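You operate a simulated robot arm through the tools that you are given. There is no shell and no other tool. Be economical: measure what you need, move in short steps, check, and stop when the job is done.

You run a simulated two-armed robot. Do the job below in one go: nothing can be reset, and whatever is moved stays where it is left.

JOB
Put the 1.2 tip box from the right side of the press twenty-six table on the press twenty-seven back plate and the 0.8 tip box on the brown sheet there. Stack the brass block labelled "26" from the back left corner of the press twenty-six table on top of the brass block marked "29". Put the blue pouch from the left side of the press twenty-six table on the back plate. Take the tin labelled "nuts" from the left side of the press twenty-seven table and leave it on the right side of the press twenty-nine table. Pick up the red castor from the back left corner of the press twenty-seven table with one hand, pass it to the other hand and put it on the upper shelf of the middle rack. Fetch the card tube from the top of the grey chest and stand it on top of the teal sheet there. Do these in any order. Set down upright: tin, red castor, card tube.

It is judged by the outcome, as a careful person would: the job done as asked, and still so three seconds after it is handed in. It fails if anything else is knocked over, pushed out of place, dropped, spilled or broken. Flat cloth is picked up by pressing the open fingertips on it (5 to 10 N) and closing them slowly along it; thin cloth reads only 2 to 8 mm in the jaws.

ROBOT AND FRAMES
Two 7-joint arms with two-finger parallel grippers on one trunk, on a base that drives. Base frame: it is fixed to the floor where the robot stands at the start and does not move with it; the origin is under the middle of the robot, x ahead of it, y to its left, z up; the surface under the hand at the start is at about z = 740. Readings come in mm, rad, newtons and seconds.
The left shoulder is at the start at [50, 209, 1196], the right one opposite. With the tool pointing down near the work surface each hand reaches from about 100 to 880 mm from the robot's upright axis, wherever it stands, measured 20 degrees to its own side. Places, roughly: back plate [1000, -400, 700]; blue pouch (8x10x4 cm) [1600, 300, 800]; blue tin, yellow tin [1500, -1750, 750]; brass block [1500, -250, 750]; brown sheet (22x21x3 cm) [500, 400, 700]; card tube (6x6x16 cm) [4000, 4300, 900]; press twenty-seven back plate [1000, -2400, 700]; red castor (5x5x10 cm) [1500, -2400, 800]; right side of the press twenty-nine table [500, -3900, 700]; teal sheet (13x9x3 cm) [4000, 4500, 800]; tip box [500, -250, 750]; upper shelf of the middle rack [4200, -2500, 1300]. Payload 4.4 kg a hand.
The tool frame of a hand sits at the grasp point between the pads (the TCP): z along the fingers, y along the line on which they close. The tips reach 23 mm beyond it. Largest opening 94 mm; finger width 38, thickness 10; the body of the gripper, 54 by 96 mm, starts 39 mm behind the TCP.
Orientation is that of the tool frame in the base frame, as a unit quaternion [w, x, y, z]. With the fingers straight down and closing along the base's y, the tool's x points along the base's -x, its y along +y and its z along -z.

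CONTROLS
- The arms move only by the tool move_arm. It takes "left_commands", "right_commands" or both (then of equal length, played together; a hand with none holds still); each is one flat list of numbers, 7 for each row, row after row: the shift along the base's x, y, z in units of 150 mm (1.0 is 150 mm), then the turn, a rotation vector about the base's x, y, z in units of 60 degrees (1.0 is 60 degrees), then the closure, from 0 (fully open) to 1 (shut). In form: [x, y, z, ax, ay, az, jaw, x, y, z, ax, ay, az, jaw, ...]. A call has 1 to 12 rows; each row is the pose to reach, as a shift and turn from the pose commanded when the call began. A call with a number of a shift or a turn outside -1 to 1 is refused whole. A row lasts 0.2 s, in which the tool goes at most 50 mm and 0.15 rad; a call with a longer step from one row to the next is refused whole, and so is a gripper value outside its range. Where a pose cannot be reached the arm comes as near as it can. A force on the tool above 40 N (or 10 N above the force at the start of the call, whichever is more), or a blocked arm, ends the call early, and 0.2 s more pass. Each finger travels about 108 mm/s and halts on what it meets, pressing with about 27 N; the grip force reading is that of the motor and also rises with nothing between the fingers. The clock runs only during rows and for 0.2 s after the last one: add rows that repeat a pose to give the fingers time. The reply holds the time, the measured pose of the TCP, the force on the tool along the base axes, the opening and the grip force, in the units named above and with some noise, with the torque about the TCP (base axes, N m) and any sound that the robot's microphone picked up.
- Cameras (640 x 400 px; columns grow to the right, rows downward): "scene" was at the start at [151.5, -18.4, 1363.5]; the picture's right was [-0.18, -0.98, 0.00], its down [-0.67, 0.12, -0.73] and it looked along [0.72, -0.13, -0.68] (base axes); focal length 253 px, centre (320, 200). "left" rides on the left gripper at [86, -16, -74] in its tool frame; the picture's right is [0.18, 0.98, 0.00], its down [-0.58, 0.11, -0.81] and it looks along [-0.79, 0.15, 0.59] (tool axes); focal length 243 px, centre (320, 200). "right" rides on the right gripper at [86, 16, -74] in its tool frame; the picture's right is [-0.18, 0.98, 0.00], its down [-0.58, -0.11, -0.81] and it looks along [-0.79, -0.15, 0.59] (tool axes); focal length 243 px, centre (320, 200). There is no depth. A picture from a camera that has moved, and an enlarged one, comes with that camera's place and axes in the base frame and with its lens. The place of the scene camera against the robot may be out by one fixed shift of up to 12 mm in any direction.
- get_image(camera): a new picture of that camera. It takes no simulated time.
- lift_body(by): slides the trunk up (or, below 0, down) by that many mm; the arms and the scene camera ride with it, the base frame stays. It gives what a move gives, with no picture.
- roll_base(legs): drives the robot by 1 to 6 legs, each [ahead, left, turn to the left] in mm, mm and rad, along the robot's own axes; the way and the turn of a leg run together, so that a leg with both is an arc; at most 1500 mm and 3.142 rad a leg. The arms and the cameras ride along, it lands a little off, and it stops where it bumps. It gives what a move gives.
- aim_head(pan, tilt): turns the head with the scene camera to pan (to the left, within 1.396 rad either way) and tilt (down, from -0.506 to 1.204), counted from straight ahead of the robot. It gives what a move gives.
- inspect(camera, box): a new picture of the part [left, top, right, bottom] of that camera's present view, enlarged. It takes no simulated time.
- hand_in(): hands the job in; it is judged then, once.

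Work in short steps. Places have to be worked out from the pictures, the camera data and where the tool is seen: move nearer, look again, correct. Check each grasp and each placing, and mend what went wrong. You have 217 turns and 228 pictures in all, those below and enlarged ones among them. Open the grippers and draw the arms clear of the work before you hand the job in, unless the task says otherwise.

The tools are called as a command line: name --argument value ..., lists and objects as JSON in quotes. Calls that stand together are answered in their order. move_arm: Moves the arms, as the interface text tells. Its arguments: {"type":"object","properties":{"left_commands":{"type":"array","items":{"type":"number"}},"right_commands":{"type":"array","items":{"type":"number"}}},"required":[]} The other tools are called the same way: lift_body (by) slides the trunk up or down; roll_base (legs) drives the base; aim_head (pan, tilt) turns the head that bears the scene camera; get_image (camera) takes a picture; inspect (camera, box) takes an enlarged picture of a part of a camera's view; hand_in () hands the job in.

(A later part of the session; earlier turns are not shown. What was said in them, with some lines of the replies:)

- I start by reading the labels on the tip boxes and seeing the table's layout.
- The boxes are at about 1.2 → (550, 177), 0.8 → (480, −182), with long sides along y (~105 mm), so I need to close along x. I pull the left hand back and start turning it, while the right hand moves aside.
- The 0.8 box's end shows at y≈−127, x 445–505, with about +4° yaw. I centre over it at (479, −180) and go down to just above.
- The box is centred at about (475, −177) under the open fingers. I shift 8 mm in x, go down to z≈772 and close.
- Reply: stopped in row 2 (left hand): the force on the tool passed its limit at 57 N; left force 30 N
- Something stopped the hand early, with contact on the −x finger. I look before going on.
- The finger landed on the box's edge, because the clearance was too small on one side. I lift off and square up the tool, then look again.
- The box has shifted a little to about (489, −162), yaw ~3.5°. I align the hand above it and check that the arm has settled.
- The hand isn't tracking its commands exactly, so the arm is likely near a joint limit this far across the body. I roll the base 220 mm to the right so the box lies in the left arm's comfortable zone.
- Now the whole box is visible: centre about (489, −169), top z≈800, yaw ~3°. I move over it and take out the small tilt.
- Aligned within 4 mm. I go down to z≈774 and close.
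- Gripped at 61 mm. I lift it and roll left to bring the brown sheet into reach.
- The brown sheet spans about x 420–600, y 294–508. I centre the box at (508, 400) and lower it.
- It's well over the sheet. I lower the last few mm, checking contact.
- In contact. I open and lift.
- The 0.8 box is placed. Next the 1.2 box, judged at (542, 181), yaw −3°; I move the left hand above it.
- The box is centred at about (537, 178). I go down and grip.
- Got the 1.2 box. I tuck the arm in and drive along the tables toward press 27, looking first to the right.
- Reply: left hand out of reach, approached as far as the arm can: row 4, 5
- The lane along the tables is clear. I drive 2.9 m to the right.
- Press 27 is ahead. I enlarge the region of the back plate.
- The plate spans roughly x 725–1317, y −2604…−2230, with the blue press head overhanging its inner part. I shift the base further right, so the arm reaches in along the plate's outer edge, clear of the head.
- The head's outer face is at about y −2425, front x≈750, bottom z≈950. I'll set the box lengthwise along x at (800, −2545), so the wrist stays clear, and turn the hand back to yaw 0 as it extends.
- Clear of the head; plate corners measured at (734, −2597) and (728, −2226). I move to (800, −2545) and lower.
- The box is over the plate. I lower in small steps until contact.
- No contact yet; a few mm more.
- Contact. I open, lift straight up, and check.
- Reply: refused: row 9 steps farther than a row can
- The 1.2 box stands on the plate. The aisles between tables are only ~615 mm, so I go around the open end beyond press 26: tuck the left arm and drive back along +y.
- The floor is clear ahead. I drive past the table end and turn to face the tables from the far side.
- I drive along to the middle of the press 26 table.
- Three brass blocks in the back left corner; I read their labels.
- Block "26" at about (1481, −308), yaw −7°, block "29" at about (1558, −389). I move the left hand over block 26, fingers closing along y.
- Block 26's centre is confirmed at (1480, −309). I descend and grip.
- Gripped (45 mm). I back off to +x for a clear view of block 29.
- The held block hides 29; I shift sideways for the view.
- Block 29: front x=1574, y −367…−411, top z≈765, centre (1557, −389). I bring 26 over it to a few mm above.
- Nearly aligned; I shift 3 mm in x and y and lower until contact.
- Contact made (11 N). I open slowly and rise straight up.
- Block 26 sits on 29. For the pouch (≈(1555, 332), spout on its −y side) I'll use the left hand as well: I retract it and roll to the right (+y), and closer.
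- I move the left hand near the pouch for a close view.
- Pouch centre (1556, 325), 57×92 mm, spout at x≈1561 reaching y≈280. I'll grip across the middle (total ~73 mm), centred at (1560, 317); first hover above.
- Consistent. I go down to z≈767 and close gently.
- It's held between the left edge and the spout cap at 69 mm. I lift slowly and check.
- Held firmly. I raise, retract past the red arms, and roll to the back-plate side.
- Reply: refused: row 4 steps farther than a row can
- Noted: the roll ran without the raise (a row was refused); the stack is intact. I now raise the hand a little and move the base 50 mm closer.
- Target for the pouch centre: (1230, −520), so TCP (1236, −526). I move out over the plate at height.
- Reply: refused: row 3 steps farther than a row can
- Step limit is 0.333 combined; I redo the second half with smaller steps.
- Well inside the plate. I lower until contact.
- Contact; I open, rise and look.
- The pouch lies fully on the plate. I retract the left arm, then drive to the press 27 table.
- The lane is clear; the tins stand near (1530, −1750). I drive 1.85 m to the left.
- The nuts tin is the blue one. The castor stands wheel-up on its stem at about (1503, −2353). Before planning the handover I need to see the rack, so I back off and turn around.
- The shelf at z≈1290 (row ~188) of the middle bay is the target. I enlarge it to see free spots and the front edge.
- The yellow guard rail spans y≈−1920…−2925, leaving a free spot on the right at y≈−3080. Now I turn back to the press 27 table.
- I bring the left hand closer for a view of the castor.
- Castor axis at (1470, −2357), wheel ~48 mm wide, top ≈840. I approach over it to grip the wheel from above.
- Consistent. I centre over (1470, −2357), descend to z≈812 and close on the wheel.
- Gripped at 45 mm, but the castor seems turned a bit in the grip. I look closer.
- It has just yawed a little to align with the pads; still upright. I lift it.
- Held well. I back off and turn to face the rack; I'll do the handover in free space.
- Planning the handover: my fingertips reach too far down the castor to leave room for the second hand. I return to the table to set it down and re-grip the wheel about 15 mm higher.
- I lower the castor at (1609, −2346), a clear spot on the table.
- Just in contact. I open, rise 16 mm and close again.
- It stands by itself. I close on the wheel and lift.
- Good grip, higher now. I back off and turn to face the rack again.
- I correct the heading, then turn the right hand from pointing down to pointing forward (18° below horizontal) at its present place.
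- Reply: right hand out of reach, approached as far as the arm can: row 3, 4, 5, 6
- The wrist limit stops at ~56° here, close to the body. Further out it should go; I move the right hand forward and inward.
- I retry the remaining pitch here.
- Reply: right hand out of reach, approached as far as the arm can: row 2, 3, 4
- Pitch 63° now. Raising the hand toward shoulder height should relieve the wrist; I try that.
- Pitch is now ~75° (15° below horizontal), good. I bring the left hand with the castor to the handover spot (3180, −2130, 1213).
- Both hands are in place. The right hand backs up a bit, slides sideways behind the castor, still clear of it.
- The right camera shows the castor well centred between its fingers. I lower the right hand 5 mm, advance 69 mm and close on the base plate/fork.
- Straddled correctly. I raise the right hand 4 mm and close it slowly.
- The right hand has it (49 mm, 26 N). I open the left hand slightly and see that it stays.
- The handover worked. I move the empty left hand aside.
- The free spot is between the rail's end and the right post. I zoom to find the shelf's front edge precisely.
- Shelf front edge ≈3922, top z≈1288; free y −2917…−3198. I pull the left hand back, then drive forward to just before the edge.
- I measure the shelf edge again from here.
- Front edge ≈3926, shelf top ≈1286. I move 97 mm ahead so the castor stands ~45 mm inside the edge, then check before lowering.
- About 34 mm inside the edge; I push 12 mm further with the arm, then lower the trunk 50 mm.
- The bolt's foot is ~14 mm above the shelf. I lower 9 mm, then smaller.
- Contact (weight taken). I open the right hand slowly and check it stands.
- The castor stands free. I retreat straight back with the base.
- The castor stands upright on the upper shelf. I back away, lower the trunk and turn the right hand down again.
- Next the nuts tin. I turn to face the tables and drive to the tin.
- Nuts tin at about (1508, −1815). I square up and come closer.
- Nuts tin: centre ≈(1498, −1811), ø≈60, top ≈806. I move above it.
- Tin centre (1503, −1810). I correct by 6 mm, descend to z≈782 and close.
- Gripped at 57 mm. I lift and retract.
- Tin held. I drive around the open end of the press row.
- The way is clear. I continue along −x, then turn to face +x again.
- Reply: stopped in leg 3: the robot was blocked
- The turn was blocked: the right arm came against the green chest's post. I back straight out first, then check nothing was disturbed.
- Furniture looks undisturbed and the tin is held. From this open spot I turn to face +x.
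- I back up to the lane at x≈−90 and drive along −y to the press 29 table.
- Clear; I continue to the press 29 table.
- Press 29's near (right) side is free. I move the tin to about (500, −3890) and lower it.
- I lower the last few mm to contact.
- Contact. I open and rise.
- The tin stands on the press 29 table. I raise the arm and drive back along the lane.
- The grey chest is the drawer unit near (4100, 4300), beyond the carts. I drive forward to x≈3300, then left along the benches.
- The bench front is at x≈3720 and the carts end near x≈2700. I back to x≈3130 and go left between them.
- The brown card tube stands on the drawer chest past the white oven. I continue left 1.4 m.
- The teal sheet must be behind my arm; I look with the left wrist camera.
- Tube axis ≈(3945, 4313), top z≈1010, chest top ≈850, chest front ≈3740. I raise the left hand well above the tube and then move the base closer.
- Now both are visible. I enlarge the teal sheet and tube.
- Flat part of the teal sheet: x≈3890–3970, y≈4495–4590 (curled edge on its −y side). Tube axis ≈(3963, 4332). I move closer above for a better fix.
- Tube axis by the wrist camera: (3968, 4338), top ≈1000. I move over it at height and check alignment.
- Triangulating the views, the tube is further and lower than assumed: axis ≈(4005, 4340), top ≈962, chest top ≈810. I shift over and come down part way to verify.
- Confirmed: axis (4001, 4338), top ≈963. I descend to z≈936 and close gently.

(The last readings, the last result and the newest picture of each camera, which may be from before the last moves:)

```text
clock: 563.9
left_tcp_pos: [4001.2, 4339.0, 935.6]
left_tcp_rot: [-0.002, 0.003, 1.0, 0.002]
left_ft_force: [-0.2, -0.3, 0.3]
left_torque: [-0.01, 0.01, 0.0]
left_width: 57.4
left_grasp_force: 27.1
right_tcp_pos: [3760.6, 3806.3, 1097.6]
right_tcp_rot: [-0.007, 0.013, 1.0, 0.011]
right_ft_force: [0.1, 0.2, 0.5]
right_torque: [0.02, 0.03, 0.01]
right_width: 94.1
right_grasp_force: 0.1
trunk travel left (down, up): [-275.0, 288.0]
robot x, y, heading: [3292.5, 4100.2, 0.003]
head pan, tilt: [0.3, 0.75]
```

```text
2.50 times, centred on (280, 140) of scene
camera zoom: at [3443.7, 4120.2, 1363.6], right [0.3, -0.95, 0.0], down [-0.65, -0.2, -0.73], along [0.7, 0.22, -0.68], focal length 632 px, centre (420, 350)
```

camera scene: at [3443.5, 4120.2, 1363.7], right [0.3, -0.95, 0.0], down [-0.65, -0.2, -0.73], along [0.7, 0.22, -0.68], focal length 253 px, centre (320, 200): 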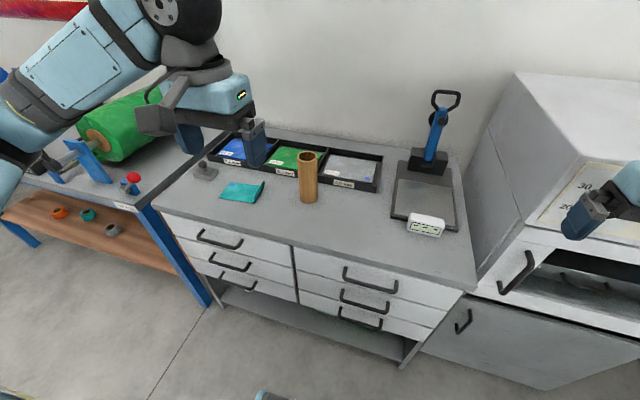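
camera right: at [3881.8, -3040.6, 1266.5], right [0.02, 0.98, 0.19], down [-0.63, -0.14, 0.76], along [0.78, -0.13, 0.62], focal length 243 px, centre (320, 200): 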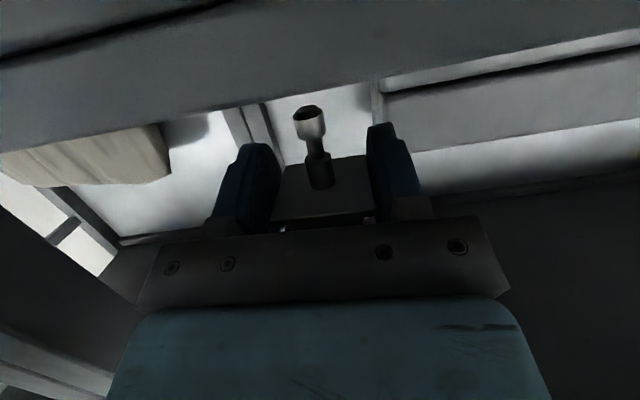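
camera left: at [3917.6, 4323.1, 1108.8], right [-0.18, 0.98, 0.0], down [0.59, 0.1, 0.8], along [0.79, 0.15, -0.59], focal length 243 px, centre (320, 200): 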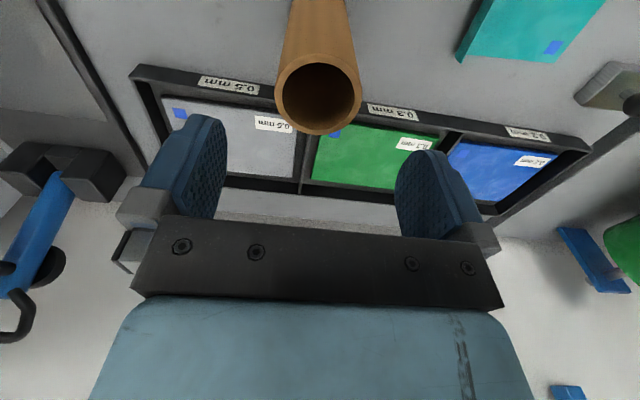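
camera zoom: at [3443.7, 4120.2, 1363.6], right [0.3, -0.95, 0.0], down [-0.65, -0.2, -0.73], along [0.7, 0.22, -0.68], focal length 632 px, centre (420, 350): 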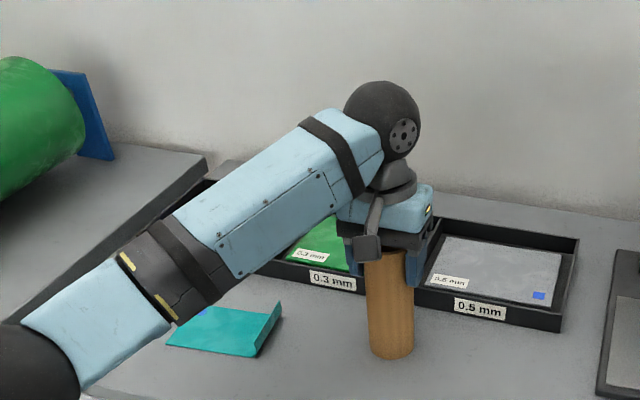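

Gripped (57 mm). Recomputed with the true chest height, the flat part of the sheet is centred at ≈(3963, 4570). I lift 60 mm and carry the tube over.

move_arm --left_commands '[0, 0, 0.1, 0, 0, 0, 0.6, 0, 0, 0.3, 0, 0, 0, 0.6, 0, 0, 0.45, 0, 0, 0, 0.6, -0.03, 0.2, 0.45, 0, 0, 0, 0.6, -0.06, 0.4, 0.45, 0, 0, 0, 0.6, -0.1, 0.6, 0.45, 0, 0, 0, 0.6, -0.13, 0.77, 0.45, 0, 0, 0, 0.6, -0.13, 0.77, 0.45, 0, 0, 0, 0.6]'

move_arm --left_commands '[-0.03, 0.2, 0, 0, 0, 0, 0.6, -0.06, 0.4, 0, 0, 0, 0, 0.6, -0.1, 0.6, 0, 0, 0, 0, 0.6, -0.125, 0.77, 0, 0, 0, 0, 0.6, -0.125, 0.77, 0, 0, 0, 0, 0.6]'

aim_head --pan 0.6 --tilt 0.75

get_image --camera "scene"

get_image --camera "left"

```text
clock: 565.7
left_tcp_pos: [3982.1, 4453.6, 1003.4]
left_tcp_rot: [-0.002, 0.004, 1.0, 0.002]
left_ft_force: [-0.2, -0.5, -1.3]
left_torque: [-0.01, 0.0, 0.0]
left_width: 57.5
left_grasp_force: 27.3
right_tcp_pos: [3760.6, 3804.9, 1098.3]
right_tcp_rot: [-0.006, 0.013, 1.0, 0.012]
right_ft_force: [-0.5, -0.7, 0.0]
right_torque: [0.03, 0.01, -0.02]
right_width: 93.9
right_grasp_force: 0.1
trunk travel left (down, up): [-275.0, 288.0]
robot x, y, heading: [3290.8, 4097.5, 0.004]
head pan, tilt: [0.3, 0.75]
```

```text
clock: 566.9
left_tcp_pos: [3962.6, 4571.3, 1003.1]
left_tcp_rot: [-0.002, 0.002, 1.0, 0.001]
left_ft_force: [-1.2, 0.5, -0.6]
left_torque: [0.0, 0.04, 0.02]
left_width: 57.2
left_grasp_force: 27.0
right_tcp_pos: [3759.9, 3806.1, 1098.2]
right_tcp_rot: [-0.007, 0.013, 1.0, 0.012]
right_ft_force: [-1.1, 0.8, -0.1]
right_torque: [0.03, -0.03, 0.0]
right_width: 93.9
right_grasp_force: 0.0
trunk travel left (down, up): [-275.0, 288.0]
robot x, y, heading: [3294.7, 4102.1, 0.003]
head pan, tilt: [0.3, 0.75]
```

```text
clock: 567.7
left_tcp_pos: [3962.6, 4571.4, 1003.1]
left_tcp_rot: [-0.001, 0.003, 1.0, 0.002]
left_ft_force: [-0.9, 0.7, -0.9]
left_torque: [0.01, 0.06, 0.01]
left_width: 57.3
left_grasp_force: 26.9
right_tcp_pos: [3759.6, 3805.5, 1096.6]
right_tcp_rot: [-0.007, 0.013, 1.0, 0.012]
right_ft_force: [-1.3, -0.2, 0.0]
right_torque: [-0.01, 0.03, 0.02]
right_width: 94.4
right_grasp_force: 0.0
trunk travel left (down, up): [-275.0, 288.0]
robot x, y, heading: [3297.7, 4098.3, -0.003]
head pan, tilt: [0.6, 0.75]
```

```text
71 pictures are left
camera scene: at [3432.9, 4142.5, 1363.6], right [0.57, -0.82, 0.0], down [-0.56, -0.39, -0.73], along [0.6, 0.41, -0.68], focal length 253 px, centre (320, 200)
```

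scene: 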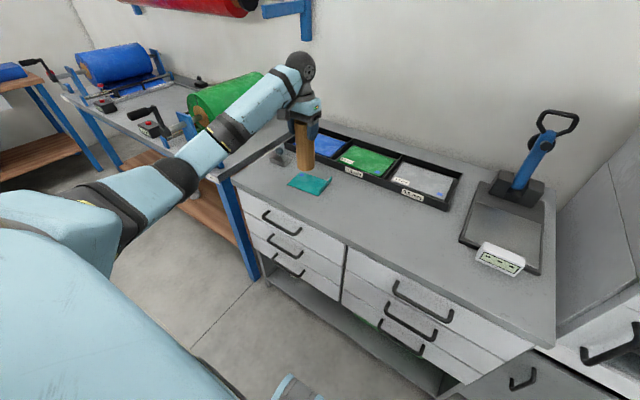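

```text
70 pictures are left
camera left: at [3874.6, 4555.9, 1079.1], right [-0.18, 0.98, 0.0], down [0.59, 0.1, 0.8], along [0.79, 0.15, -0.59], focal length 243 px, centre (320, 200)
```

left: 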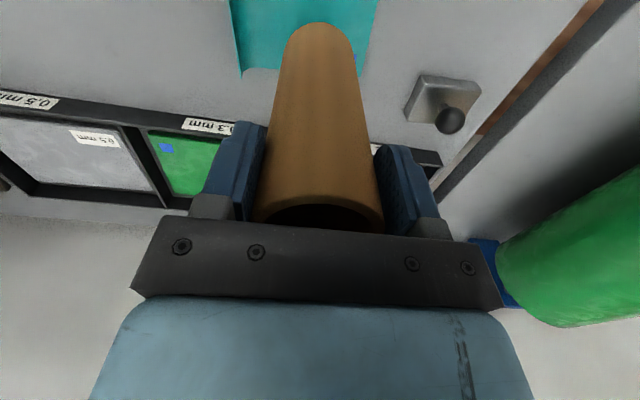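

The tube is over the flat part with ~12 mm margins. I lower to just above and then to contact.

move_arm --left_commands '[0, 0, -0.15, 0, 0, 0, 0.6, 0, 0, -0.3, 0, 0, 0, 0.6, 0, 0, -0.38, 0, 0, 0, 0.6, 0, 0, -0.41, 0, 0, 0, 0.6, 0, 0, -0.41, 0, 0, 0, 0.6]'

inspect --camera "scene" --box '[250, 80, 370, 200]'

get_image --camera "left"

```text
clock: 568.9
left_tcp_pos: [3963.5, 4569.4, 941.1]
left_tcp_rot: [-0.002, 0.003, 1.0, 0.001]
left_ft_force: [-0.3, -0.6, -0.5]
left_torque: [-0.01, -0.02, 0.01]
left_width: 57.3
left_grasp_force: 27.1
right_tcp_pos: [3760.4, 3805.9, 1098.5]
right_tcp_rot: [-0.007, 0.013, 1.0, 0.012]
right_ft_force: [0.1, -0.1, -0.1]
right_torque: [0.01, -0.03, 0.0]
right_width: 94.1
right_grasp_force: 0.1
trunk travel left (down, up): [-275.0, 288.0]
robot x, y, heading: [3297.9, 4100.6, 0.005]
head pan, tilt: [0.6, 0.75]
```

```text
3.33 times, centred on (310, 140) of scene
camera zoom: at [3432.9, 4142.6, 1363.6], right [0.57, -0.82, 0.0], down [-0.56, -0.39, -0.73], along [0.6, 0.41, -0.68], focal length 842 px, centre (353, 400)
```

zoom: 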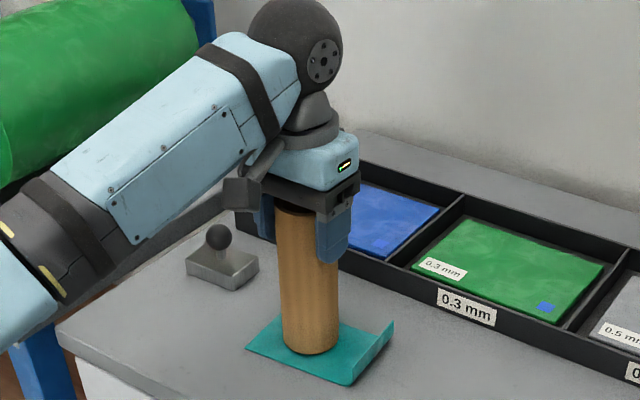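

```text
68 pictures are left
camera left: at [3875.4, 4554.6, 1016.5], right [-0.18, 0.98, 0.0], down [0.59, 0.1, 0.8], along [0.79, 0.15, -0.59], focal length 243 px, centre (320, 200)
```

left: 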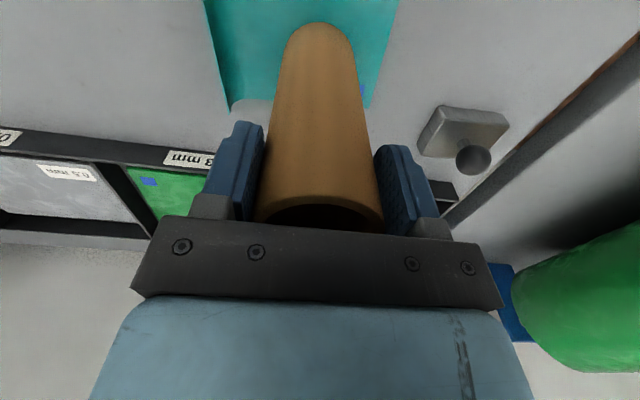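

Well inside the sheet. Final lowering to contact.

move_arm --left_commands '[0, 0, -0.013, 0, 0, 0, 0.6, 0, 0, -0.025, 0, 0, 0, 0.6, 0, 0, -0.025, 0, 0, 0, 0.6]'

```text
clock: 569.7
left_tcp_pos: [3964.7, 4570.3, 937.8]
left_tcp_rot: [-0.001, 0.002, 1.0, 0.002]
left_ft_force: [0.4, 0.1, 2.0]
left_torque: [-0.05, -0.03, 0.0]
left_width: 57.2
left_grasp_force: 27.3
right_tcp_pos: [3760.0, 3805.2, 1097.8]
right_tcp_rot: [-0.007, 0.013, 1.0, 0.011]
right_ft_force: [-1.4, 0.7, 0.3]
right_torque: [0.03, -0.02, -0.01]
right_width: 94.0
right_grasp_force: 0.0
trunk travel left (down, up): [-275.0, 288.0]
robot x, y, heading: [3295.1, 4100.2, -0.001]
head pan, tilt: [0.6, 0.75]
```

Contact. I open slowly and rise straight up.

move_arm --left_commands '[0, 0, -0.003, 0, 0, 0, 0.4, 0, 0, -0.003, 0, 0, 0, 0.3, 0, 0, 0, 0, 0, 0, 0.15, 0, 0, 0, 0, 0, 0, 0, 0, 0, 0, 0, 0, 0, 0, 0, 0, 0.15, 0, 0, 0, 0, 0, 0, 0.4, 0, 0, 0, 0, 0, 0, 0.7, 0, 0, 0, 0, 0, 0, 1.0, 0, 0, 0, 0, 0, 0, 1.0, 0, 0, 0, 0]'

get_image --camera "left"

inspect --camera "scene" --box '[250, 80, 370, 200]'

```text
clock: 571.9
left_tcp_pos: [3963.4, 4569.7, 1092.2]
left_tcp_rot: [-0.003, 0.003, 1.0, 0.002]
left_ft_force: [0.4, 0.2, 0.0]
left_torque: [-0.03, 0.0, 0.02]
left_width: 94.0
left_grasp_force: 0.0
right_tcp_pos: [3760.3, 3806.3, 1098.0]
right_tcp_rot: [-0.006, 0.012, 1.0, 0.011]
right_ft_force: [0.5, -0.3, 0.2]
right_torque: [-0.01, 0.0, -0.01]
right_width: 93.8
right_grasp_force: 0.0
trunk travel left (down, up): [-275.0, 288.0]
robot x, y, heading: [3294.7, 4098.5, 0.001]
head pan, tilt: [0.6, 0.75]
```

```text
67 pictures are left
camera left: at [3874.6, 4554.4, 1167.0], right [-0.18, 0.98, 0.0], down [0.59, 0.1, 0.8], along [0.79, 0.15, -0.59], focal length 243 px, centre (320, 200)
```

left: 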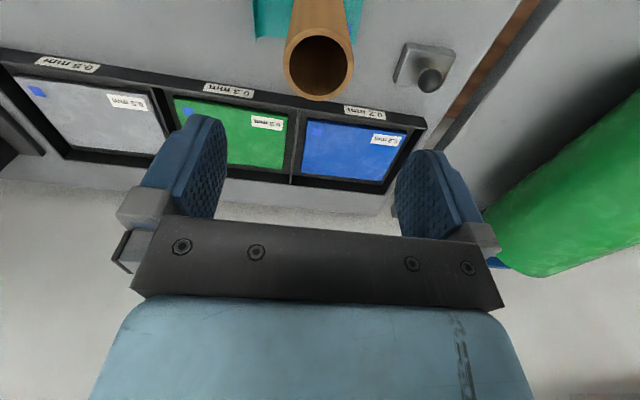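

```text
3.33 times, centred on (310, 140) of scene
camera zoom: at [3433.2, 4143.1, 1363.5], right [0.57, -0.82, 0.0], down [-0.56, -0.39, -0.73], along [0.6, 0.41, -0.68], focal length 842 px, centre (353, 400)
```

zoom: 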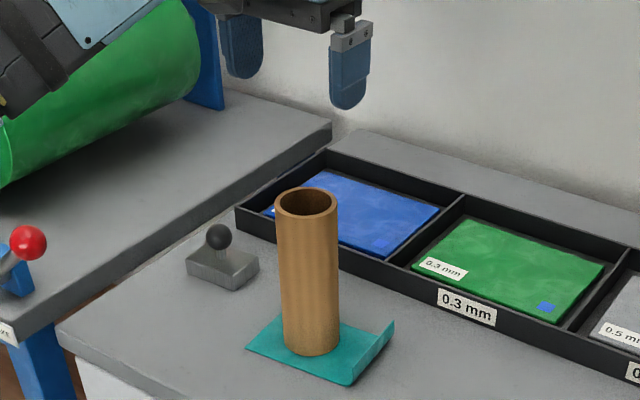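

The tube stands upright on the teal sheet. I draw the arm back and the base away, then take a final look.

move_arm --left_commands '[-0.2, -0.1, 0.1, 0, 0, 0, 0, -0.45, -0.25, 0.15, 0, 0, 0, 0, -0.7, -0.4, 0.2, 0, 0, 0, 0, -0.95, -0.5, 0.2, 0, 0, 0, 0, -1.0, -0.6, 0.2, 0, 0, 0, 0]'

roll_base --legs '[[-180, 0, 0]]'

get_image --camera "scene"

```text
clock: 573.1
left_tcp_pos: [3813.9, 4479.3, 1119.2]
left_tcp_rot: [-0.002, 0.002, 1.0, 0.002]
left_ft_force: [1.6, -0.3, -0.4]
left_torque: [0.01, -0.02, 0.01]
left_width: 94.0
left_grasp_force: 0.2
right_tcp_pos: [3760.2, 3805.2, 1098.8]
right_tcp_rot: [-0.007, 0.013, 1.0, 0.012]
right_ft_force: [-0.2, -0.4, 0.3]
right_torque: [0.02, 0.03, 0.0]
right_width: 94.0
right_grasp_force: 0.1
trunk travel left (down, up): [-275.0, 288.0]
robot x, y, heading: [3295.8, 4098.6, -0.001]
head pan, tilt: [0.6, 0.75]
```

```text
clock: 574.6
left_tcp_pos: [3635.1, 4480.0, 1120.5]
left_tcp_rot: [-0.002, 0.004, 1.0, 0.002]
left_ft_force: [-0.3, 0.5, -0.6]
left_torque: [0.01, -0.03, 0.01]
left_width: 93.7
left_grasp_force: 0.1
right_tcp_pos: [3580.1, 3804.1, 1098.2]
right_tcp_rot: [-0.006, 0.014, 1.0, 0.012]
right_ft_force: [0.2, 0.7, 0.2]
right_torque: [0.01, -0.03, 0.02]
right_width: 93.7
right_grasp_force: 0.1
trunk travel left (down, up): [-275.0, 288.0]
robot x, y, heading: [3112.9, 4098.9, -0.001]
head pan, tilt: [0.6, 0.75]
```

```text
65 pictures are left
camera scene: at [3253.3, 4142.1, 1363.7], right [0.56, -0.83, 0.0], down [-0.56, -0.39, -0.73], along [0.6, 0.41, -0.68], focal length 253 px, centre (320, 200)
```

scene: 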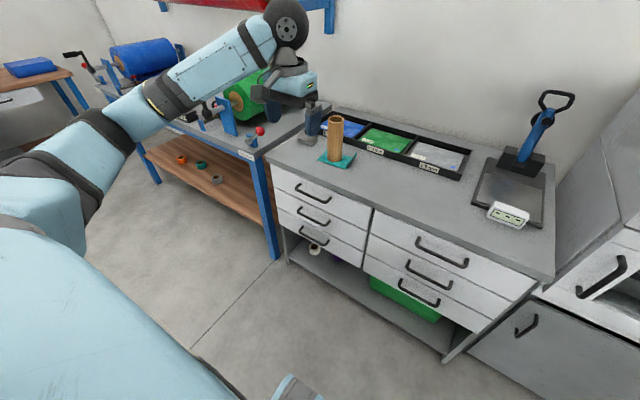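

All seven placements are in place, both grippers are open and the arms are clear of the work. I hand the job in.

hand_in

```text
The job is handed in.
```

I did all seven placements, and each looked right when I checked it after setting it down. I handed the job in with the grippers open and the arms clear. Two mishaps on the way:

- **Green chest:** a turn was blocked, most likely by the right arm touching a post of the green chest. The pictures afterwards showed nothing moved, but I didn't check it up close.
- **Brass stack:** with the blue pouch in hand, I passed about 10 mm over the stacked blocks because a raise was refused. The next picture showed the stack intact.
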